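You operate a simulated robot arm through the tools that you are given. There is no shell and no other tool.

You run a simulated robot arm. Do the job below in one go: nothing can be reset, and whatever is moved stays where it is left.

JOB
Seat the orange stub from beside the keyboard in place 5 and set the sample height.
Fine: turn the height knob till the screen says GOOD, then shut the drawer and lock its latch. Set down upright: what you pick out.

The check looks at the end state, three seconds after you hand in, the way a careful person would. Anything else that was tipped, shoved, dropped, spilled or broken makes it a failure.

ROBOT AND FRAMES
A 7-joint arm with a fingered hand, fixed in place. Base frame: the origin is on the floor under the middle of its stand, x ahead of it, y to its left, z up; the work surface is at about z = 760. Readings come in mm, degrees, newtons and seconds.
It reaches about 1164 mm from its shoulder. Its first joint turns from -166.0 to 166.0 degrees. Payload 4.7 kg.
The TCP is the grasp point between the finger pads, 36 mm short of the fingertips. In the tool frame z runs along the fingers and y along their closing line. The gripper opens to 120 mm; its body begins 42 mm behind the TCP. The gripper is a hand of 5 fingers: y runs from the thumb to the fingers, the wrist lies at [-18, -122, -210] in the tool frame, and closing takes about 1.5 s.
Orientation is that of the tool frame in the base frame, as [roll, pitch, yaw] about the fixed x, y, z axes, in that order (R = Rz(yaw) Ry(pitch) Rx(roll)). With the fingers straight down and the wrist toward the robot, the tool's x, y and z point along [0, 1, 0], [1, 0, 0] and [0, 0, -1] of the base frame.

CONTROLS
- The arm moves only by the tool drive_tool. Its argument "targets" is a list of rows, each an object (a shift or turn left out is 0, a gripper value left out holds the last) with "dp": the shift along the tool's x, y, z in mm, a list of three; "delta_rot": the turn, a rotation vector about the tool's x, y, z in degrees, a list of three. In form: [{"dp": [x, y, z], "delta_rot": [rx, ry, rz]}, ...]. A call has 1 to 20 rows; each row shifts and turns the commanded pose from where the row before left it, along the tool's axes as they then stand. "fingers" is the opening, from 0 (shut) to 1 (fully open), set as the call begins (left out, the last holds). Each row takes 0.2 s and may step no farther than 50 mm and 8.6 degrees from the row before; otherwise, or with a gripper value out of range, the whole call is refused. Where a pose cannot be reached the arm comes as near as it can. A force on the tool above 90 N (or 10 N above the force at the start of the call, whichever is more), or a blocked arm, ends the call early, and 0.2 s more pass. Each finger travels about 45 mm/s and halts on what it meets, pressing with about 31 N; the grip force reading is that of the motor and also rises with nothing between the fingers. The clock runs only during rows and for 0.2 s after the last one: add rows that do not move to give the fingers time. The reply holds the time, the measured pose of the TCP, the force on the tool along the base axes, the opening and the grip force, in the units named above and with some noise, with the torque about the TCP (base axes, N m) and any sound that the robot's microphone picked up.
- Cameras (640 x 400 px; columns grow to the right, rows downward): "scene" is fixed at [411.3, -506.8, 1531.9]; the picture's right is [0.91, -0.41, 0.00], its down [-0.24, -0.54, -0.81] and it looks along [0.33, 0.74, -0.59] (base axes); focal length 327 px, centre (320, 200). "wrist" rides on the gripper at [73, -91, -143] in the tool frame; the picture's right is [-0.80, 0.28, -0.53], its down [-0.53, -0.73, 0.42] and it looks along [-0.27, 0.62, 0.74] (tool axes); focal length 234 px, centre (320, 200). There is no depth. A picture from a camera that has moved, and an enlarged one, comes with that camera's place and axes in the base frame and with its lens. The place of the scene camera against the robot may be out by one fixed shift of up to 18 mm in any direction.
- grab_frame(camera): a new picture of that camera. The clock stands still meanwhile.
- curl_fingers(index, middle, ring, little, thumb_bend, thumb_turn): sets how far each is bent, from 0 (flat) to 100 (curled in); at 30 the hand is open as for a grip, at 70 the pads meet at the TCP. One left out holds its place. A second passes; each finger stops where it meets its share of the squeeze, and holds until it gets a number again. A gripper value or a shape takes the hand back. It gives what a move gives, with no picture; readings hold the bend of each and the force on index, middle, ring, little, thumb and palm. thumb_turn goes from beside the hand (0) to across from the fingers (100), as for a grip.
- set_grasp(shape): the hand has 5 fingers and takes this shape, open, in about a second: jaw (thumb against the fingers, like two jaws); tri (thumb and two fingers); tip (a fingertip pinch); poke (one finger out to press); point (the index stretched); flat (the hand flat); cup (the hand cupped); fist (a fist). The gripper value then closes the fingers along that shape, each until it touches; the sizes above hold for jaw. It gives what a move gives, with no picture.
- enlarge(camera, box): a new picture of the part [left, top, right, bottom] of that camera's present view, enlarged. The clock stands still meanwhile.
- hand_in(): hands the job in; it is judged then, once.

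Nothing tells you positions but the pictures and the camera data. Unless the task says otherwise, let go and move clear before handing in.

The tools are called after ">>>" as name(argument=value, ...) on one line, values as JSON. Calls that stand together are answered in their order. drive_tool: Moves the arm, as the interface text tells. Its arguments: {"type":"object","properties":{"targets":{"type":"array","items":{"type":"object","properties":{"dp":{"type":"array","items":{"type":"number"}},"delta_rot":{"type":"array","items":{"type":"number"}}}}},"fingers":{"type":"number"}},"required":["targets"]} The other tools are called the same way: set_grasp (shape) gives the hand a shape; curl_fingers (index, middle, ring, little, thumb_bend, thumb_turn) moves the fingers one by one; grab_frame (camera) takes a picture; enlarge (camera, box) takes an enlarged picture of a part of a camera's view; hand_in () hands the job in.

At the start:

```text
time_s: 0.0
ee_pos: [482.4, 366.5, 1203.5]
ee_rot: [-180.0, -0.1, 89.9]
force: [-0.1, 0.2, 0.5]
ft_torque: [-0.03, -0.02, -0.04]
opening: 119.6
gripper_force: 0.1
shape: jaw
bend: [30.0, 30.0, 30.0, 30.0, 30.0, 98.0]
finger forces: [0.1, 0.0, 0.1, 0.1, 0.1, 0.0]
```

scene: 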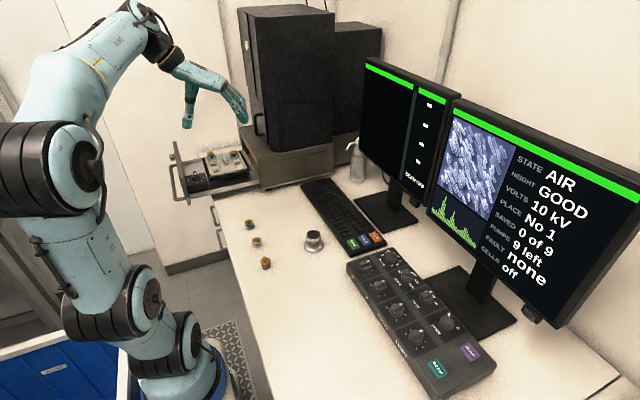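
wrist: 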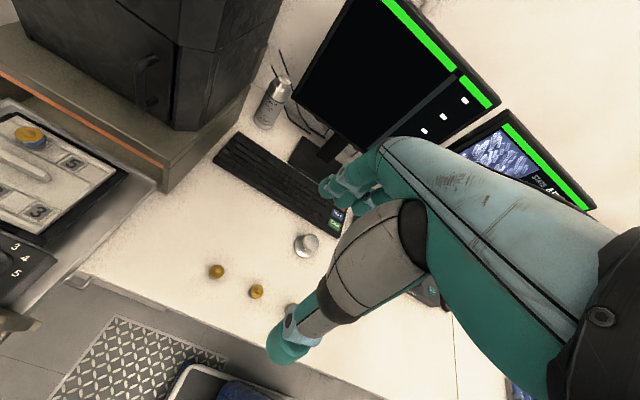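

I see a desk with a keyboard, a knob panel, three small stubs in a row, a metallic knob-like thing, and an open drawer of a microscope holding a stage with stubs. First I'll look closer at each area.

>>> enlarge(camera="scene", box=[160, 120, 280, 210])

>>> enlarge(camera="scene", box=[220, 200, 350, 290])

>>> enlarge(camera="scene", box=[340, 230, 500, 400])

>>> enlarge(camera="wrist", box=[0, 80, 180, 340])

>>> enlarge(camera="wrist", box=[180, 200, 360, 320])

>>> enlarge(camera="scene", box=[350, 50, 640, 330])

```text
4.44 times, centred on (220, 165) of scene
camera zoom: at [411.3, -506.8, 1531.9], right [0.91, -0.41, 0.0], down [-0.24, -0.54, -0.81], along [0.33, 0.74, -0.59], focal length 1454 px, centre (764, 356)
```

zoom: 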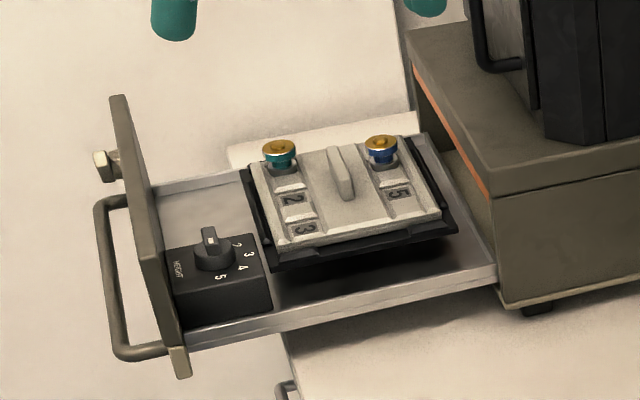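

```text
4.44 times, centred on (285, 245) of scene
camera zoom: at [411.3, -506.8, 1531.9], right [0.91, -0.41, 0.0], down [-0.24, -0.54, -0.81], along [0.33, 0.74, -0.59], focal length 1454 px, centre (476, 0)
```

zoom: 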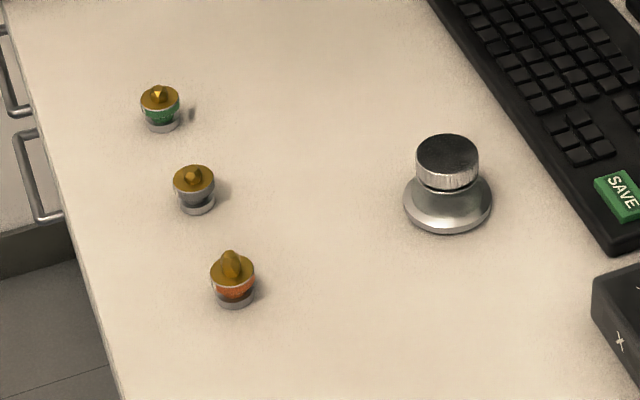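

```text
2.35 times, centred on (420, 315) of scene
camera zoom: at [411.3, -506.8, 1531.9], right [0.91, -0.41, 0.0], down [-0.24, -0.54, -0.81], along [0.33, 0.74, -0.59], focal length 770 px, centre (85, -71)
```

zoom: 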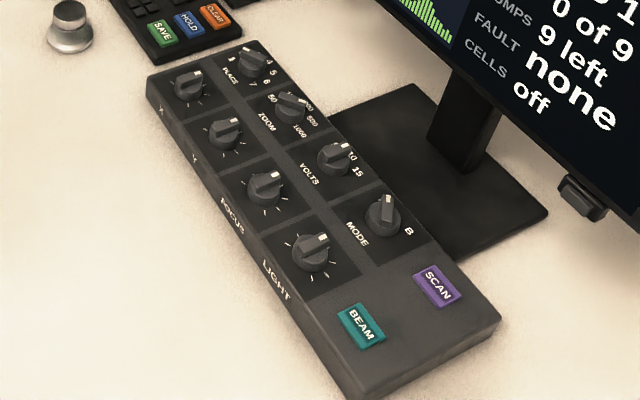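

```text
1.54 times, centred on (90, 210) of wrist
camera zoom: at [390.9, 438.6, 1346.2], right [0.28, -0.8, 0.53], down [-0.73, -0.53, -0.42], along [0.62, -0.27, -0.74], focal length 360 px, centre (674, 185)
```

zoom: 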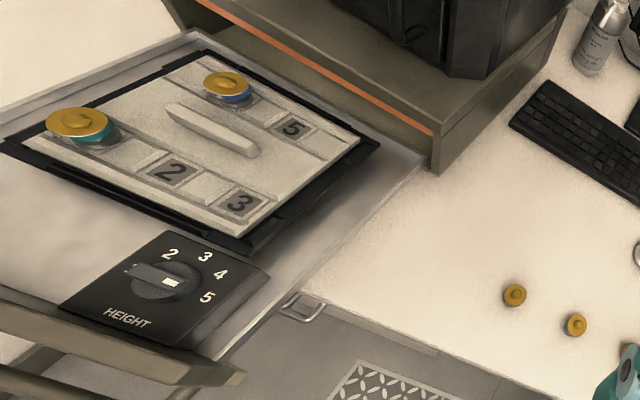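

```text
3.33 times, centred on (270, 260) of wrist
camera zoom: at [390.9, 438.6, 1346.2], right [0.28, -0.8, 0.53], down [-0.73, -0.53, -0.42], along [0.62, -0.27, -0.74], focal length 781 px, centre (487, 0)
```

zoom: 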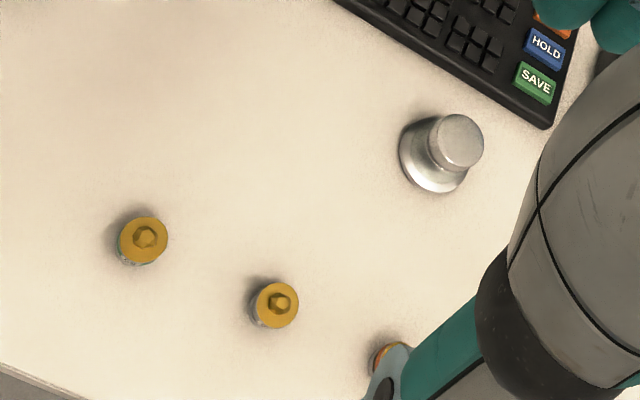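

```text
1.43 times, centred on (495, 190) of scene
camera zoom: at [411.3, -506.8, 1531.9], right [0.91, -0.41, 0.0], down [-0.24, -0.54, -0.81], along [0.33, 0.74, -0.59], focal length 467 px, centre (70, 214)
```

zoom: 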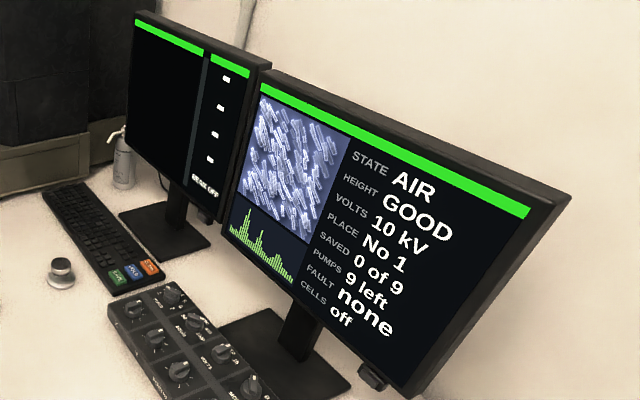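

The orange stub is the nearest of the three in the row (about x 530, y 207), and the drawer with its stage and HEIGHT knob is open toward the robot at about x 380–620, y 620–830. I'll move high over the drawer for a closer look with the wrist camera.

>>> drive_tool(targets=[{"dp": [46, -7, 0]}, {"dp": [46, -7, 0]}, {"dp": [46, -7, 0]}, {"dp": [46, -7, 0]}, {"dp": [46, -7, 0]}, {"dp": [46, -7, 0]}, {"dp": [46, -7, 0]}, {"dp": [46, -7, 0]}, {"dp": [0, 0, 30]}, {"dp": [0, 0, 40]}, {"dp": [0, 0, 40]}, {"dp": [0, 0, 0]}])

>>> grab_frame(camera="wrist")

>>> grab_frame(camera="scene")

```text
time_s: 2.6
ee_pos: [426.3, 733.9, 1093.6]
ee_rot: [180.0, 0.0, 90.1]
force: [0.4, -0.8, -0.3]
ft_torque: [-0.01, 0.02, -0.02]
opening: 119.8
gripper_force: 0.1
shape: jaw
bend: [30.0, 30.0, 30.0, 30.0, 30.0, 98.0]
finger forces: [0.0, 0.1, 0.1, 0.0, 0.0, 0.0]
```

```text
taken
camera wrist: at [335.6, 805.8, 1235.4], right [0.28, -0.8, 0.53], down [-0.73, -0.53, -0.42], along [0.62, -0.27, -0.74], focal length 234 px, centre (320, 200)
```

wrist: 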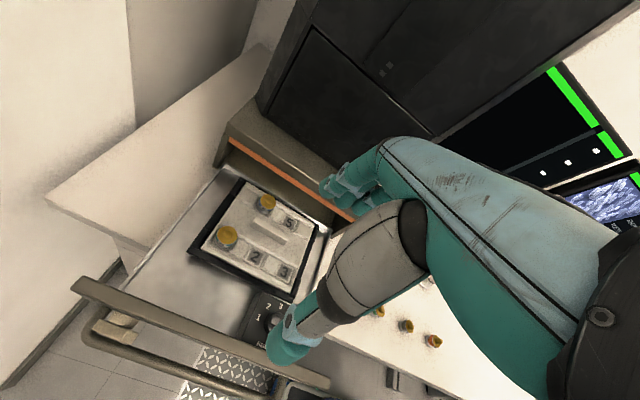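

```text
taken
```

scene: 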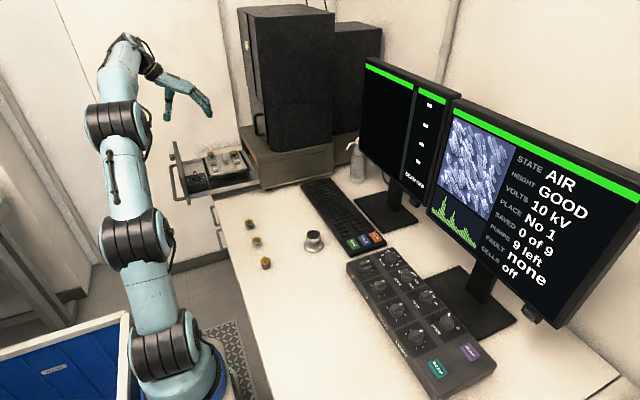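

>>> enlarge(camera="wrist", box=[160, 150, 340, 330])

>>> enlarge(camera="wrist", box=[60, 260, 340, 400])

>>> enlarge(camera="scene", box=[160, 90, 260, 210])

```text
2.22 times, centred on (250, 240) of wrist
camera zoom: at [335.6, 805.8, 1235.4], right [0.28, -0.8, 0.53], down [-0.73, -0.53, -0.42], along [0.62, -0.27, -0.74], focal length 520 px, centre (476, 111)
```

zoom: 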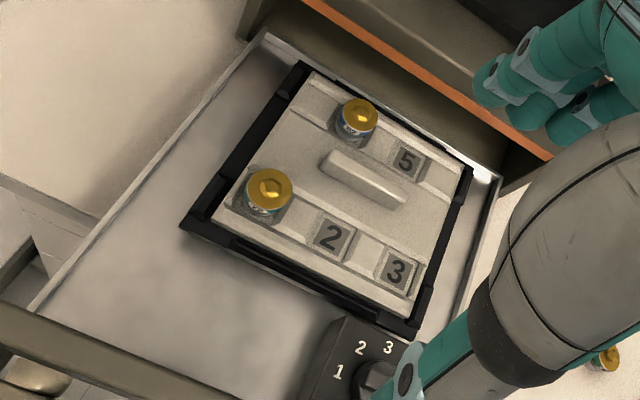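

```text
2.29 times, centred on (200, 330) of wrist
camera zoom: at [335.6, 805.8, 1235.4], right [0.28, -0.8, 0.53], down [-0.73, -0.53, -0.42], along [0.62, -0.27, -0.74], focal length 535 px, centre (594, -97)
```

zoom: 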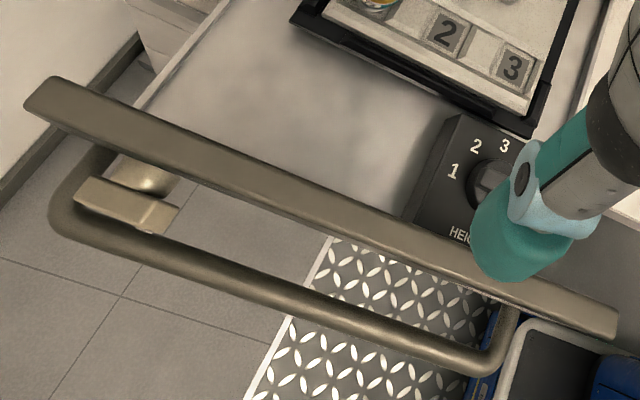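

```text
3.33 times, centred on (210, 150) of scene
camera zoom: at [411.3, -506.8, 1531.9], right [0.91, -0.41, 0.0], down [-0.24, -0.54, -0.81], along [0.33, 0.74, -0.59], focal length 1090 px, centre (687, 367)
```

zoom: 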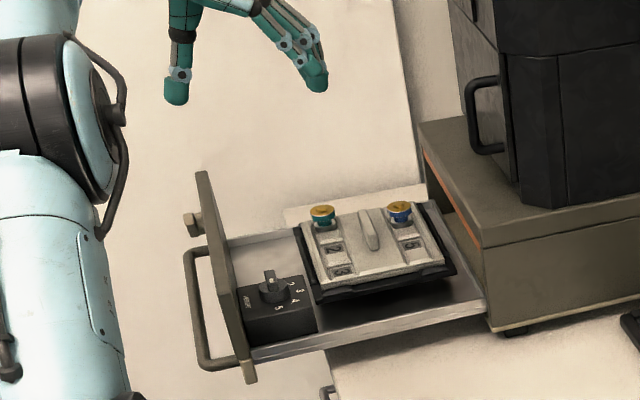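

The stage pads are numbered: the teal stub covers 1 and the blue stub covers 4. Pad 5 looks empty, at about (570, 707, 844). The HEIGHT knob is near (401, 663) and the latch is on the far end of the drawer front. Next I'll try the hand shapes in free air and take closer looks.

>>> set_grasp(shape="tip")

>>> enlarge(camera="scene", box=[150, 50, 230, 130])

>>> grab_frame(camera="wrist")

```text
time_s: 3.5
ee_pos: [426.1, 733.6, 1092.6]
ee_rot: [179.9, 0.0, 90.0]
force: [0.0, 1.1, 0.0]
ft_torque: [0.0, 0.01, -0.02]
opening: 120.0
gripper_force: 0.0
shape: tip
bend: [30.0, 98.0, 99.0, 99.0, 30.0, 98.0]
finger forces: [0.0, 0.0, 0.2, 0.0, 0.0, 0.0]
```

```text
5.00 times, centred on (190, 90) of scene
camera zoom: at [411.3, -506.8, 1531.9], right [0.91, -0.41, 0.0], down [-0.24, -0.54, -0.81], along [0.33, 0.74, -0.59], focal length 1636 px, centre (970, 750)
```

zoom: 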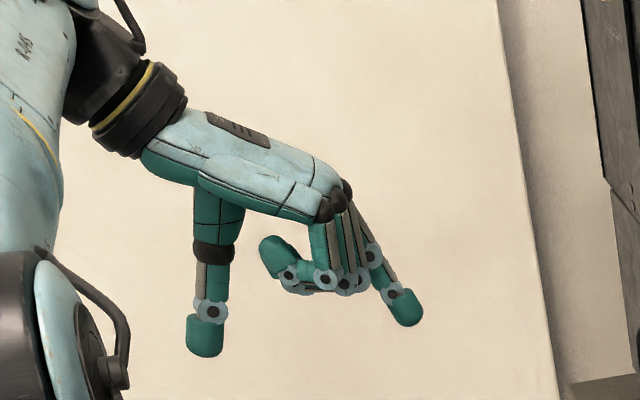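

```text
taken
camera wrist: at [335.7, 805.7, 1235.9], right [0.28, -0.8, 0.53], down [-0.73, -0.53, -0.42], along [0.62, -0.27, -0.74], focal length 234 px, centre (320, 200)
```

wrist: 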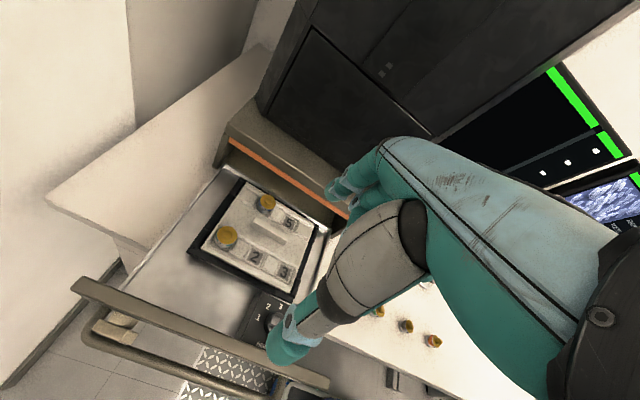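

>>> drive_tool(targets=[{"dp": [0, 0, 0]}, {"dp": [0, 0, 0]}, {"dp": [0, 0, 0]}, {"dp": [0, 0, 0]}, {"dp": [0, 0, 0]}, {"dp": [0, 0, 0]}, {"dp": [0, 0, 0]}], fingers=0.25)

>>> enlarge(camera="scene", box=[150, 50, 230, 130])

>>> enlarge(camera="wrist", box=[200, 130, 440, 380])

```text
time_s: 5.1
ee_pos: [426.6, 733.5, 1092.2]
ee_rot: [179.9, 0.1, 90.0]
force: [-0.6, 0.1, -1.1]
ft_torque: [-0.02, 0.02, -0.01]
opening: 30.9
gripper_force: 0.0
shape: tip
bend: [73.0, 98.0, 99.0, 99.0, 74.0, 100.0]
finger forces: [0.0, 0.1, 0.1, 0.1, 0.1, 0.1]
```

```text
5.00 times, centred on (190, 90) of scene
camera zoom: at [411.3, -506.8, 1531.9], right [0.91, -0.41, 0.0], down [-0.24, -0.54, -0.81], along [0.33, 0.74, -0.59], focal length 1636 px, centre (970, 750)
```

zoom: 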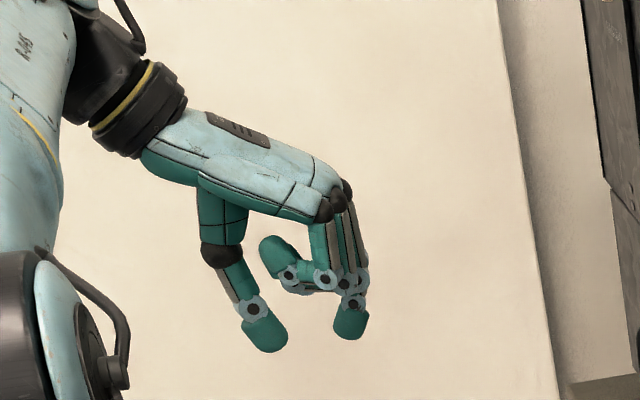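

```text
1.60 times, centred on (320, 255) of wrist
camera zoom: at [335.7, 805.7, 1235.9], right [0.28, -0.8, 0.53], down [-0.73, -0.53, -0.42], along [0.62, -0.27, -0.74], focal length 375 px, centre (320, 112)
```

zoom: 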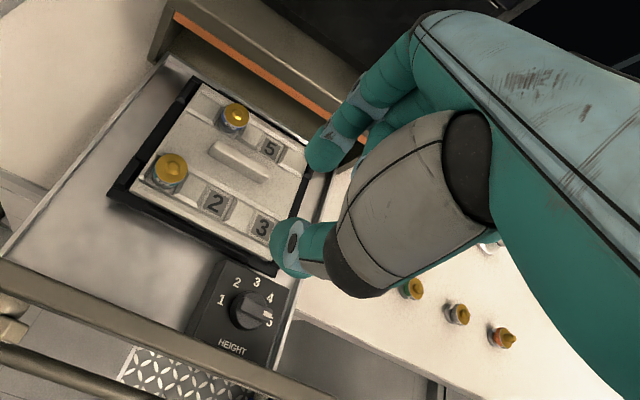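

Tip shape gives a clean thumb–index pinch with the other fingers curled off to one side, which suits placing the stub beside the blue one. I'll lower a bit over the drawer for a closer look at pad 5, the knob, the housing and the latch.

>>> drive_tool(targets=[{"dp": [10, -6, 40]}, {"dp": [10, -6, 40]}, {"dp": [10, -6, 40]}, {"dp": [0, 0, 0]}])

>>> grab_frame(camera="wrist")

>>> enlarge(camera="wrist", box=[120, 100, 340, 300])

>>> enlarge(camera="wrist", box=[0, 240, 300, 400])

```text
time_s: 6.1
ee_pos: [410.3, 763.5, 971.3]
ee_rot: [180.0, 0.0, 90.0]
force: [-0.8, 0.5, -0.5]
ft_torque: [-0.01, -0.02, 0.01]
opening: 30.5
gripper_force: 0.0
shape: tip
bend: [73.0, 98.0, 99.0, 99.0, 74.0, 100.0]
finger forces: [0.0, 0.0, 0.0, 0.0, 0.0, 0.0]
```

```text
taken
camera wrist: at [318.6, 834.5, 1113.9], right [0.28, -0.8, 0.53], down [-0.73, -0.53, -0.42], along [0.62, -0.27, -0.74], focal length 234 px, centre (320, 200)
```

wrist: 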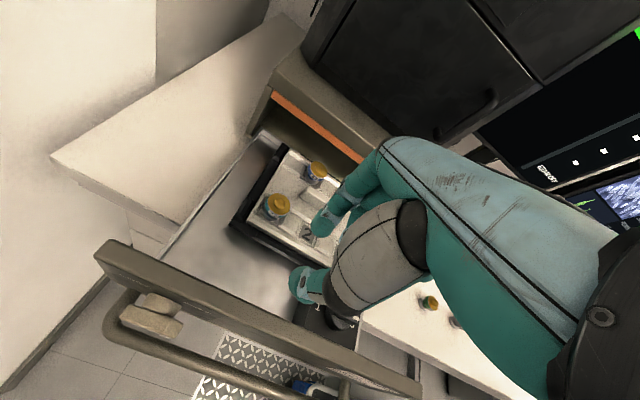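

```text
2.00 times, centred on (230, 200) of wrist
camera zoom: at [318.6, 834.5, 1113.9], right [0.28, -0.8, 0.53], down [-0.73, -0.53, -0.42], along [0.62, -0.27, -0.74], focal length 468 px, centre (500, 200)
```

zoom: 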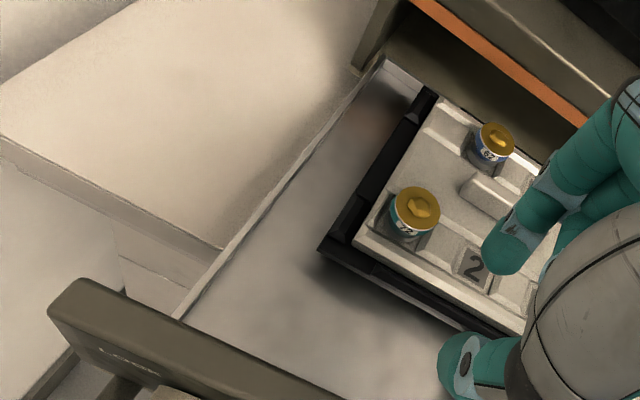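

```text
2.13 times, centred on (150, 320) of wrist
camera zoom: at [318.6, 834.5, 1113.9], right [0.28, -0.8, 0.53], down [-0.73, -0.53, -0.42], along [0.62, -0.27, -0.74], focal length 500 px, centre (683, -56)
```

zoom: 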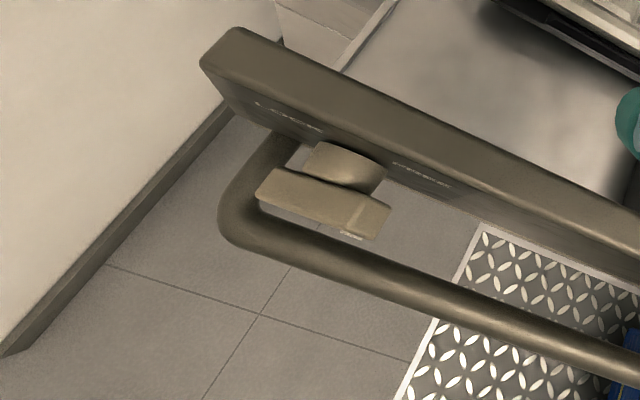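

>>> drive_tool(targets=[{"dp": [-33, 29, 7]}, {"dp": [-33, 29, 8]}, {"dp": [-32, 30, 8]}, {"dp": [-32, 30, 8]}, {"dp": [0, 0, 0]}])

>>> grab_frame(camera="wrist")

>>> enlarge(camera="wrist", box=[120, 100, 340, 300])

```text
time_s: 7.3
ee_pos: [524.0, 632.4, 940.1]
ee_rot: [179.9, -0.1, 90.0]
force: [-0.6, -0.1, -0.8]
ft_torque: [-0.02, 0.03, 0.03]
opening: 30.4
gripper_force: 0.1
shape: tip
bend: [73.0, 98.0, 99.0, 99.0, 74.0, 100.0]
finger forces: [0.1, 0.0, 0.0, 0.0, 0.1, 0.1]
```

```text
taken
camera wrist: at [432.5, 704.5, 1084.3], right [0.28, -0.8, 0.53], down [-0.73, -0.53, -0.42], along [0.62, -0.27, -0.74], focal length 234 px, centre (320, 200)
```

wrist: 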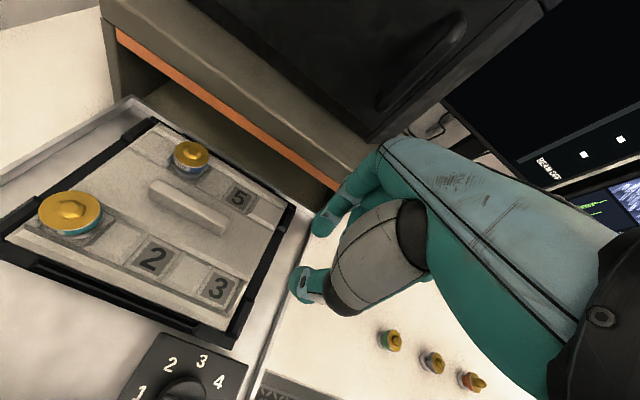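

```text
2.00 times, centred on (230, 200) of wrist
camera zoom: at [432.5, 704.5, 1084.3], right [0.28, -0.8, 0.53], down [-0.73, -0.53, -0.42], along [0.62, -0.27, -0.74], focal length 468 px, centre (500, 200)
```

zoom: 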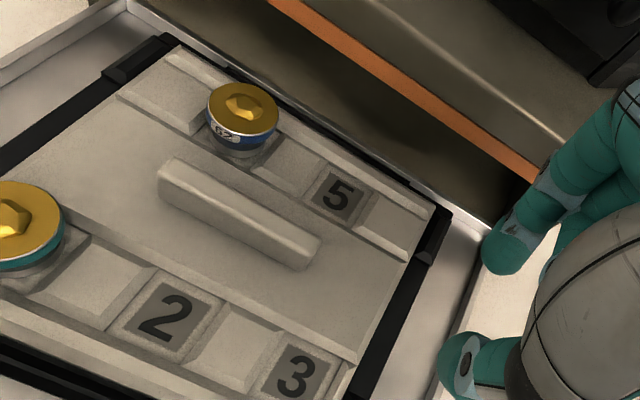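

Pad 5 is a clear 26 mm recess at about (569, 707, 848), with the blue stub at y≈765 and the housing face at x≈633. Now I'll go look closely at the orange stub on the desk.

>>> drive_tool(targets=[{"dp": [-45.4, -3.1, 6.2]}, {"dp": [-45.4, -3.1, 6.2]}, {"dp": [-45.4, -3.1, 6.2]}, {"dp": [-45.4, -3.1, 6.2]}, {"dp": [-45.4, -3.1, 6.2]}, {"dp": [-45.4, -3.1, 6.2]}, {"dp": [-45.4, -3.1, 6.2]}, {"dp": [-45.4, -3.1, 6.2]}, {"dp": [-45.4, -3.1, 6.2]}, {"dp": [-45.4, -3.1, 6.2]}, {"dp": [-45.4, -3.1, 6.2]}, {"dp": [0, 0, 0]}])

>>> grab_frame(camera="wrist")

>>> enlarge(camera="wrist", box=[160, 120, 320, 280])

>>> enlarge(camera="scene", box=[220, 200, 320, 290])

```text
time_s: 9.9
ee_pos: [489.6, 130.8, 874.3]
ee_rot: [-179.9, -0.1, 90.0]
force: [0.0, 0.7, 1.3]
ft_torque: [0.03, -0.04, 0.02]
opening: 30.3
gripper_force: 0.0
shape: tip
bend: [73.0, 98.0, 99.0, 99.0, 74.0, 100.0]
finger forces: [0.1, 0.0, 0.0, 0.0, 0.0, 0.0]
```

```text
taken
camera wrist: at [398.6, 203.1, 1016.4], right [0.28, -0.8, 0.53], down [-0.73, -0.53, -0.42], along [0.62, -0.27, -0.74], focal length 234 px, centre (320, 200)
```

wrist: 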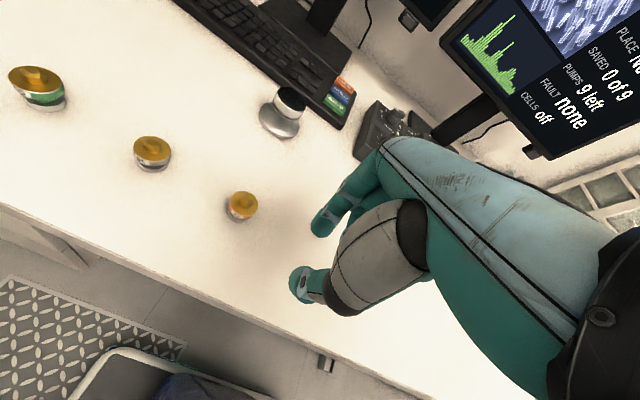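

```text
2.50 times, centred on (240, 200) of wrist
camera zoom: at [398.6, 203.1, 1016.4], right [0.28, -0.8, 0.53], down [-0.73, -0.53, -0.42], along [0.62, -0.27, -0.74], focal length 585 px, centre (520, 200)
```

zoom: 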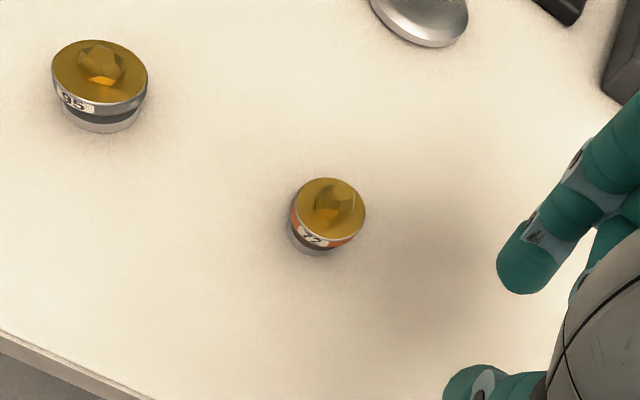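

```text
4.44 times, centred on (270, 245) of scene
camera zoom: at [411.3, -506.8, 1531.9], right [0.91, -0.41, 0.0], down [-0.24, -0.54, -0.81], along [0.33, 0.74, -0.59], focal length 1454 px, centre (542, 0)
```

zoom: 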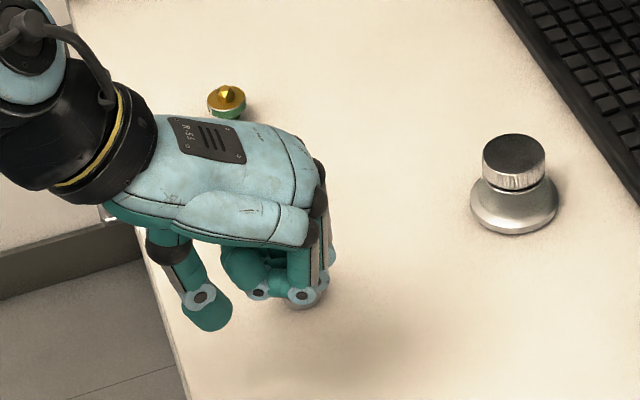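

The orange stub (31 mm cap with a peaked sample) stands at roughly (529, 199). I'll open a bit wider and centre the pinch above it, still well clear, then check.

>>> drive_tool(targets=[{"dp": [0, 0, 0]}, {"dp": [23, 13, 4]}, {"dp": [23, 13, 8]}, {"dp": [22, 13.5, 10]}, {"dp": [0, 0, 0]}], fingers=0.5)

>>> grab_frame(camera="wrist")

>>> enlarge(camera="wrist", box=[220, 100, 400, 340])

>>> enlarge(camera="scene", box=[220, 200, 320, 290])

```text
time_s: 11.1
ee_pos: [530.0, 201.4, 853.0]
ee_rot: [-180.0, 0.1, 89.9]
force: [0.5, 0.9, 0.0]
ft_torque: [-0.02, -0.03, -0.03]
opening: 59.5
gripper_force: 0.1
shape: tip
bend: [73.0, 98.0, 99.0, 99.0, 71.0, 100.0]
finger forces: [0.1, 0.0, 0.1, 0.0, 0.1, 0.1]
```

```text
taken
camera wrist: at [439.7, 273.8, 995.6], right [0.28, -0.8, 0.53], down [-0.73, -0.53, -0.42], along [0.62, -0.27, -0.74], focal length 234 px, centre (320, 200)
```

wrist: 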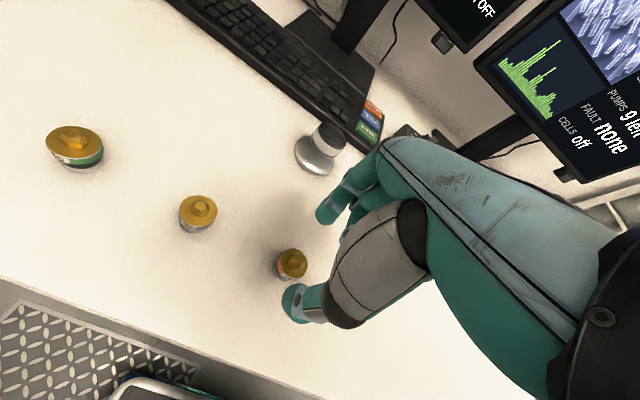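

```text
1.67 times, centred on (310, 220) of wrist
camera zoom: at [439.7, 273.8, 995.6], right [0.28, -0.8, 0.53], down [-0.73, -0.53, -0.42], along [0.62, -0.27, -0.74], focal length 390 px, centre (337, 167)
```

zoom: 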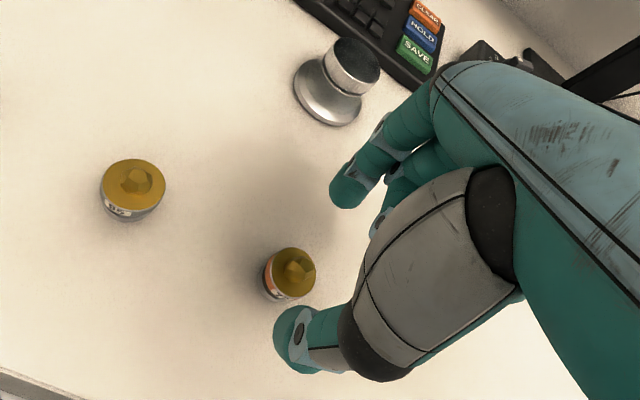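

```text
4.44 times, centred on (270, 245) of scene
camera zoom: at [411.3, -506.8, 1531.9], right [0.91, -0.41, 0.0], down [-0.24, -0.54, -0.81], along [0.33, 0.74, -0.59], focal length 1454 px, centre (542, 0)
```

zoom: 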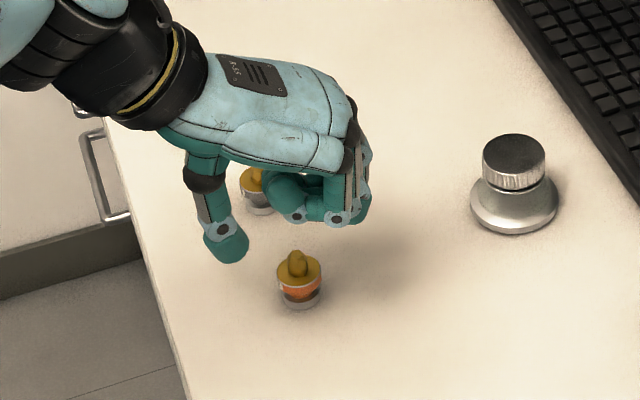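

The cap is centred near (531, 198.5) with its top at z≈780–785. I'll trim the alignment and lower partway, then check the view.

>>> drive_tool(targets=[{"dp": [-4, 4, 5]}, {"dp": [0, 0, 10]}, {"dp": [0, 0, 10]}, {"dp": [0, 0, 10]}, {"dp": [0, 0, 0]}])

>>> enlarge(camera="wrist", box=[220, 140, 400, 340])

>>> enlarge(camera="scene", box=[230, 220, 300, 290])

```text
time_s: 12.3
ee_pos: [533.8, 197.2, 817.8]
ee_rot: [179.9, -0.1, 90.0]
force: [0.4, -0.3, -0.7]
ft_torque: [0.02, -0.01, 0.01]
opening: 59.5
gripper_force: 0.1
shape: tip
bend: [73.0, 98.0, 99.0, 99.0, 71.0, 100.0]
finger forces: [0.0, 0.1, 0.0, 0.1, 0.1, 0.1]
```

```text
2.00 times, centred on (310, 240) of wrist
camera zoom: at [442.9, 270.4, 960.7], right [0.28, -0.8, 0.53], down [-0.73, -0.53, -0.42], along [0.62, -0.27, -0.74], focal length 468 px, centre (340, 120)
```

zoom: 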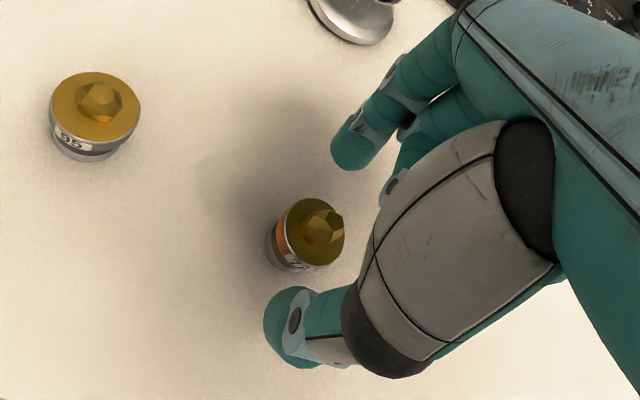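

```text
5.71 times, centred on (265, 255) of scene
camera zoom: at [411.3, -506.8, 1531.9], right [0.91, -0.41, 0.0], down [-0.24, -0.54, -0.81], along [0.33, 0.74, -0.59], focal length 1869 px, centre (634, -114)
```

zoom: 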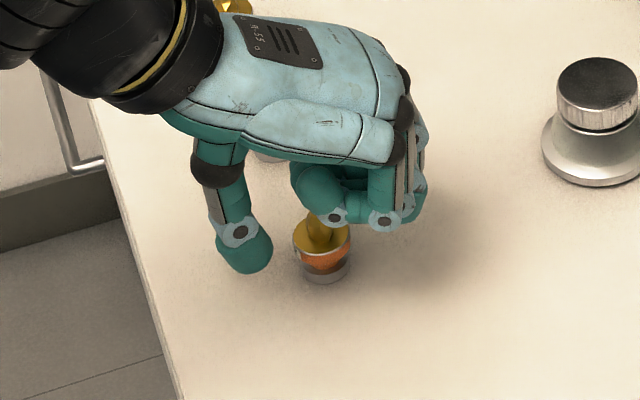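

Before gripping, I want to know how deep the pads are so I can choose the grip height; I'll zoom in on the stage from the scene camera.

>>> enlarge(camera="scene", box=[200, 140, 250, 172])

>>> enlarge(camera="scene", box=[228, 142, 248, 162])

>>> enlarge(camera="scene", box=[240, 230, 290, 275])

```text
12.50 times, centred on (225, 156) of scene
camera zoom: at [411.3, -506.8, 1531.9], right [0.91, -0.41, 0.0], down [-0.24, -0.54, -0.81], along [0.33, 0.74, -0.59], focal length 4089 px, centre (1508, 750)
```

zoom: 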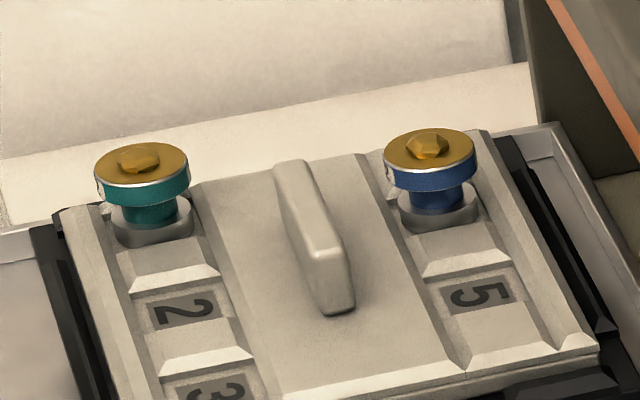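

```text
16.00 times, centred on (238, 152) of scene
camera zoom: at [411.3, -506.8, 1531.9], right [0.91, -0.41, 0.0], down [-0.24, -0.54, -0.81], along [0.33, 0.74, -0.59], focal length 5234 px, centre (1632, 968)
```

zoom: 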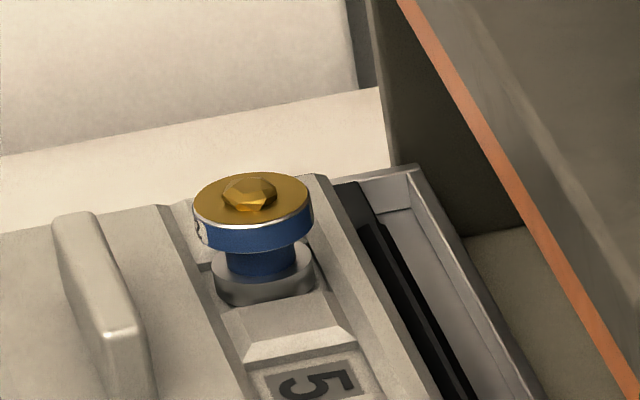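

```text
8.89 times, centred on (265, 252) of scene
camera zoom: at [411.3, -506.8, 1531.9], right [0.91, -0.41, 0.0], down [-0.24, -0.54, -0.81], along [0.33, 0.74, -0.59], focal length 2908 px, centre (809, -267)
```

zoom: 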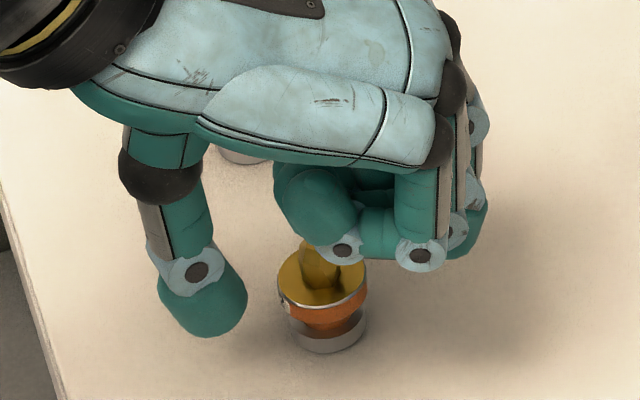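

>>> enlarge(camera="scene", box=[226, 158, 252, 174])

>>> enlarge(camera="scene", box=[204, 150, 230, 176])

```text
16.00 times, centred on (239, 166) of scene
camera zoom: at [411.3, -506.8, 1531.9], right [0.91, -0.41, 0.0], down [-0.24, -0.54, -0.81], along [0.33, 0.74, -0.59], focal length 5234 px, centre (1616, 744)
```

zoom: 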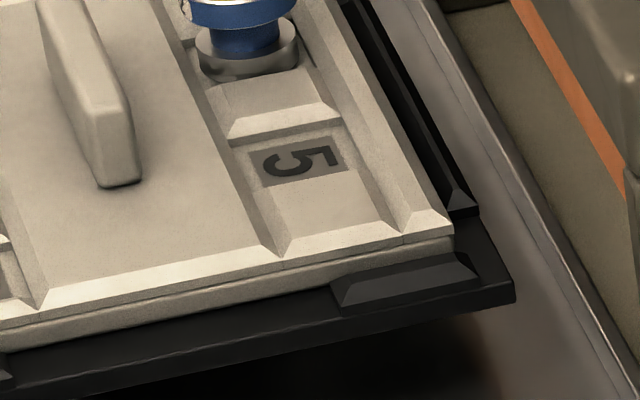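

```text
15.38 times, centred on (217, 163) of scene
camera zoom: at [411.3, -506.8, 1531.9], right [0.91, -0.41, 0.0], down [-0.24, -0.54, -0.81], along [0.33, 0.74, -0.59], focal length 5032 px, centre (1905, 769)
```

zoom: 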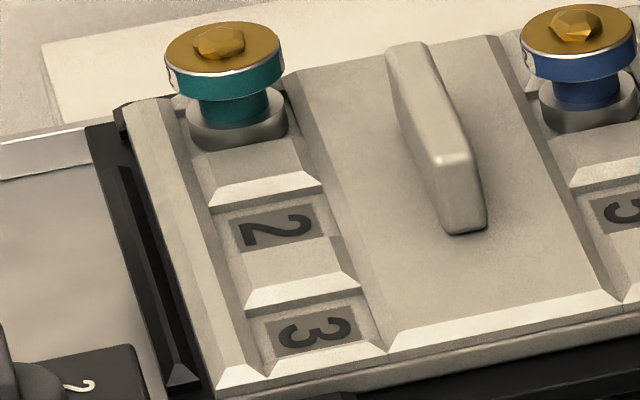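

Each stub is a spool (wide cap rim, narrow neck, base disc) and sits on its label pad. I'll lower in small steps, watching the force, so the fingertips end up just above the desk around the orange cap rim.

>>> drive_tool(targets=[{"dp": [0, 0, 4]}, {"dp": [0, 0, 4]}, {"dp": [0, 0, 4]}, {"dp": [0, 0, 0]}])

>>> enlarge(camera="scene", box=[240, 230, 290, 275])

>>> enlarge(camera="wrist", box=[240, 160, 380, 320])

```text
time_s: 13.3
ee_pos: [535.2, 198.8, 805.2]
ee_rot: [179.9, 0.1, 90.0]
force: [0.0, 0.4, 0.2]
ft_torque: [-0.02, -0.01, 0.04]
opening: 59.3
gripper_force: 0.0
shape: tip
bend: [73.0, 98.0, 99.0, 99.0, 71.0, 100.0]
finger forces: [0.0, 0.1, 0.0, 0.0, 0.0, 0.0]
```

```text
8.89 times, centred on (265, 252) of scene
camera zoom: at [411.3, -506.8, 1531.9], right [0.91, -0.41, 0.0], down [-0.24, -0.54, -0.81], along [0.33, 0.74, -0.59], focal length 2908 px, centre (809, -267)
```

zoom: 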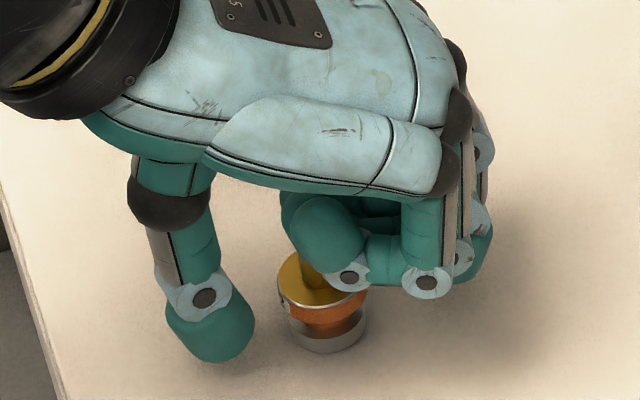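

```text
2.50 times, centred on (310, 240) of wrist
camera zoom: at [444.0, 270.6, 947.8], right [0.28, -0.8, 0.53], down [-0.73, -0.53, -0.42], along [0.62, -0.27, -0.74], focal length 585 px, centre (345, 100)
```

zoom: 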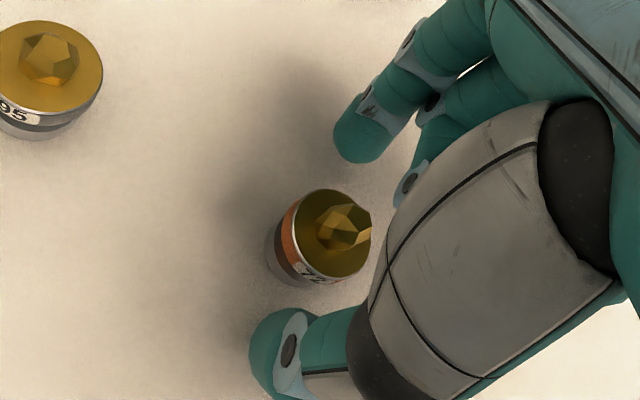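

>>> drive_tool(targets=[{"dp": [0, 0, 0]}, {"dp": [0, 0, 0]}, {"dp": [0, 0, 0]}], fingers=0.33)

>>> enlarge(camera="scene", box=[240, 230, 290, 275])

>>> enlarge(camera="wrist", box=[240, 160, 380, 320])

```text
time_s: 14.1
ee_pos: [535.7, 199.3, 804.7]
ee_rot: [-180.0, 0.0, 90.0]
force: [-0.7, 0.5, 0.1]
ft_torque: [0.02, 0.0, -0.01]
opening: 40.4
gripper_force: 0.1
shape: tip
bend: [73.0, 98.0, 99.0, 99.0, 73.0, 100.0]
finger forces: [0.0, 0.0, 0.0, 0.1, 0.0, 0.0]
```

```text
8.89 times, centred on (265, 252) of scene
camera zoom: at [411.3, -506.8, 1531.9], right [0.91, -0.41, 0.0], down [-0.24, -0.54, -0.81], along [0.33, 0.74, -0.59], focal length 2908 px, centre (809, -267)
```

zoom: 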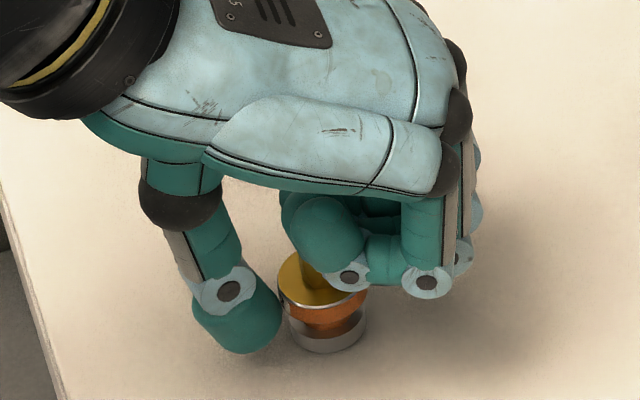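

```text
2.50 times, centred on (310, 240) of wrist
camera zoom: at [444.0, 270.6, 947.8], right [0.28, -0.8, 0.53], down [-0.73, -0.53, -0.42], along [0.62, -0.27, -0.74], focal length 585 px, centre (345, 100)
```

zoom: 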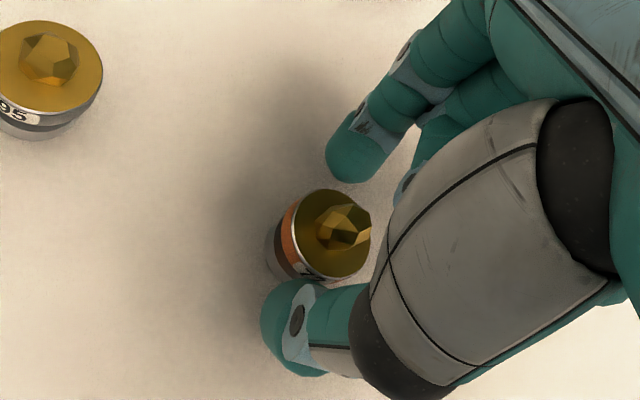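

Both digits are about equally close to the cap; closing to grip now.

>>> drive_tool(targets=[{"dp": [0, 0, 0]}, {"dp": [0, 0, 0]}, {"dp": [0, 0, 0]}, {"dp": [0, 0, 0]}, {"dp": [0, 0, 0]}], fingers=0.18)

>>> enlarge(camera="scene", box=[240, 230, 290, 275])

>>> enlarge(camera="wrist", box=[240, 160, 380, 320])

```text
time_s: 15.3
ee_pos: [534.8, 197.5, 804.8]
ee_rot: [179.9, 0.0, 90.0]
force: [0.1, 0.5, -0.7]
ft_torque: [-0.01, -0.02, 0.03]
opening: 24.7
gripper_force: 30.7
shape: tip
bend: [73.0, 100.0, 100.0, 100.0, 75.0, 100.0]
finger forces: [27.3, 0.0, 0.0, 0.1, 27.7, 0.0]
```

```text
8.89 times, centred on (265, 252) of scene
camera zoom: at [411.3, -506.8, 1531.9], right [0.91, -0.41, 0.0], down [-0.24, -0.54, -0.81], along [0.33, 0.74, -0.59], focal length 2908 px, centre (809, -267)
```

zoom: 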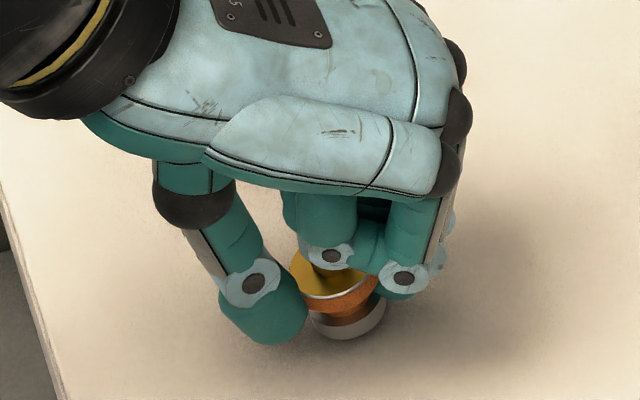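

```text
2.50 times, centred on (310, 240) of wrist
camera zoom: at [444.0, 270.6, 947.8], right [0.28, -0.8, 0.53], down [-0.73, -0.53, -0.42], along [0.62, -0.27, -0.74], focal length 585 px, centre (345, 100)
```

zoom: 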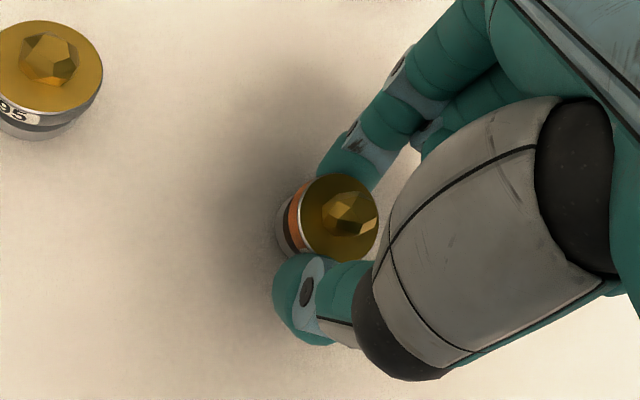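

>>> enlarge(camera="scene", box=[255, 245, 280, 265])

>>> enlarge(camera="wrist", box=[280, 210, 350, 290])

```text
16.00 times, centred on (268, 255) of scene
camera zoom: at [411.3, -506.8, 1531.9], right [0.91, -0.41, 0.0], down [-0.24, -0.54, -0.81], along [0.33, 0.74, -0.59], focal length 5234 px, centre (1160, -680)
```

zoom: 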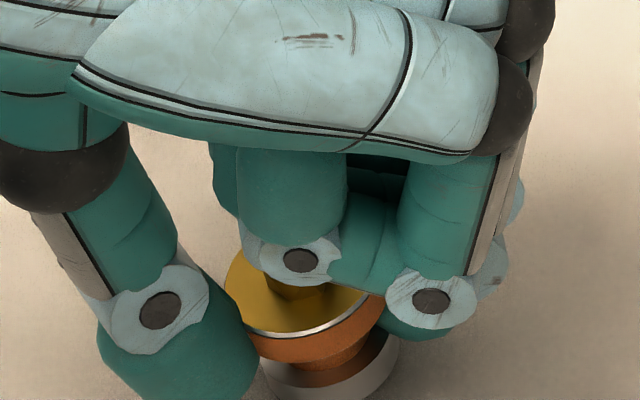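

```text
5.00 times, centred on (315, 250) of wrist
camera zoom: at [444.0, 270.6, 947.8], right [0.28, -0.8, 0.53], down [-0.73, -0.53, -0.42], along [0.62, -0.27, -0.74], focal length 1171 px, centre (345, -50)
```

zoom: 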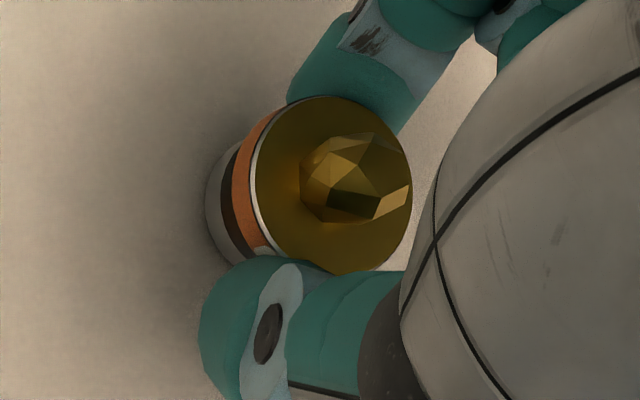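

The grip is firm (27 N per side), with the stub tipped slightly in the pinch. I'll lift a little and check how it hangs.

>>> drive_tool(targets=[{"dp": [0, 0, -4]}, {"dp": [0, 0, -8]}, {"dp": [0, 0, -12]}, {"dp": [0, 0, -16]}, {"dp": [0, 0, 0]}])

>>> enlarge(camera="scene", box=[250, 225, 290, 265])

>>> enlarge(camera="wrist", box=[280, 210, 350, 290])

```text
time_s: 16.5
ee_pos: [533.9, 200.5, 846.0]
ee_rot: [-179.9, 0.0, 90.0]
force: [0.1, 0.8, -0.7]
ft_torque: [0.0, -0.03, -0.03]
opening: 24.6
gripper_force: 31.3
shape: tip
bend: [73.0, 100.0, 100.0, 100.0, 75.0, 100.0]
finger forces: [27.4, 0.1, 0.1, 0.0, 27.5, 0.0]
```

```text
10.00 times, centred on (270, 245) of scene
camera zoom: at [411.3, -506.8, 1531.9], right [0.91, -0.41, 0.0], down [-0.24, -0.54, -0.81], along [0.33, 0.74, -0.59], focal length 3271 px, centre (820, -250)
```

zoom: 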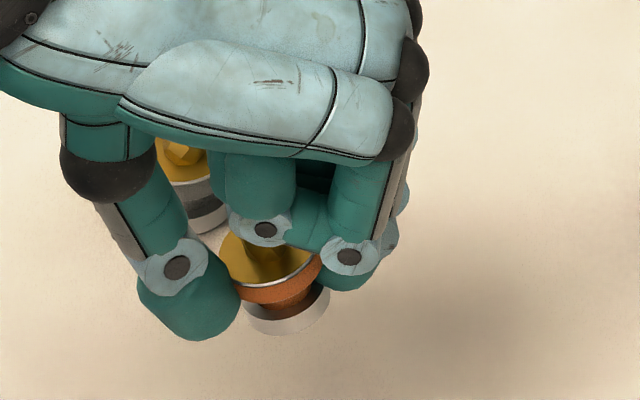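

```text
5.00 times, centred on (315, 250) of wrist
camera zoom: at [443.8, 272.1, 988.5], right [0.28, -0.8, 0.53], down [-0.73, -0.53, -0.42], along [0.62, -0.27, -0.74], focal length 1171 px, centre (345, -50)
```

zoom: 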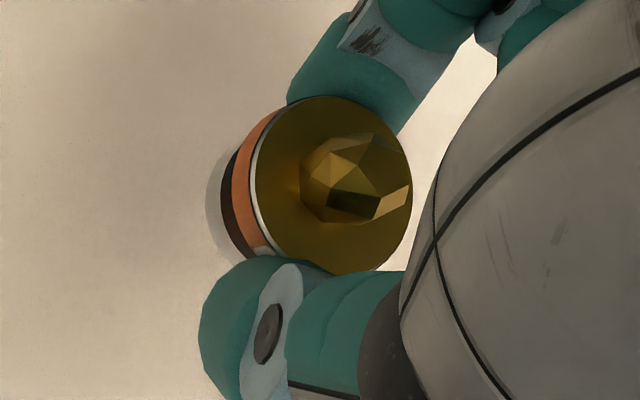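

The stub hangs about 13° off vertical because the thumb leans inward. I'll set it back on the desk and release it gently. That also shows how it behaves on release, and then I can regrip more squarely.

>>> drive_tool(targets=[{"dp": [0, 0, 15]}, {"dp": [0, 0, 12]}, {"dp": [0, 0, 8]}, {"dp": [0, 0, 4]}, {"dp": [0, 0, 0]}])

>>> enlarge(camera="scene", box=[250, 235, 290, 275])

```text
time_s: 17.7
ee_pos: [534.9, 198.7, 805.9]
ee_rot: [180.0, -0.1, 90.1]
force: [0.3, -0.5, -0.4]
ft_torque: [0.03, -0.04, -0.02]
opening: 24.6
gripper_force: 31.3
shape: tip
bend: [73.0, 100.0, 100.0, 100.0, 75.0, 100.0]
finger forces: [27.7, 0.0, 0.0, 0.0, 27.7, 0.0]
```

```text
10.00 times, centred on (270, 255) of scene
camera zoom: at [411.3, -506.8, 1531.9], right [0.91, -0.41, 0.0], down [-0.24, -0.54, -0.81], along [0.33, 0.74, -0.59], focal length 3271 px, centre (820, -350)
```

zoom: 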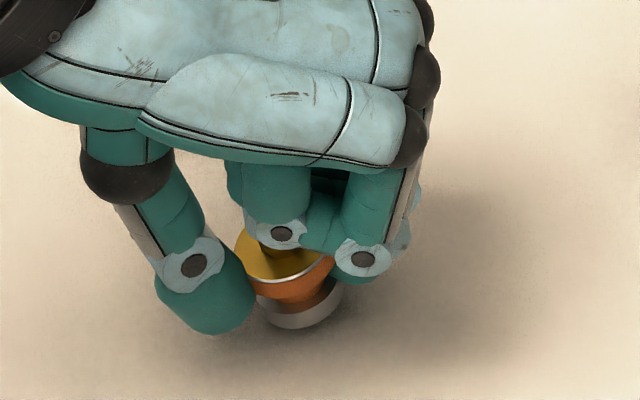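

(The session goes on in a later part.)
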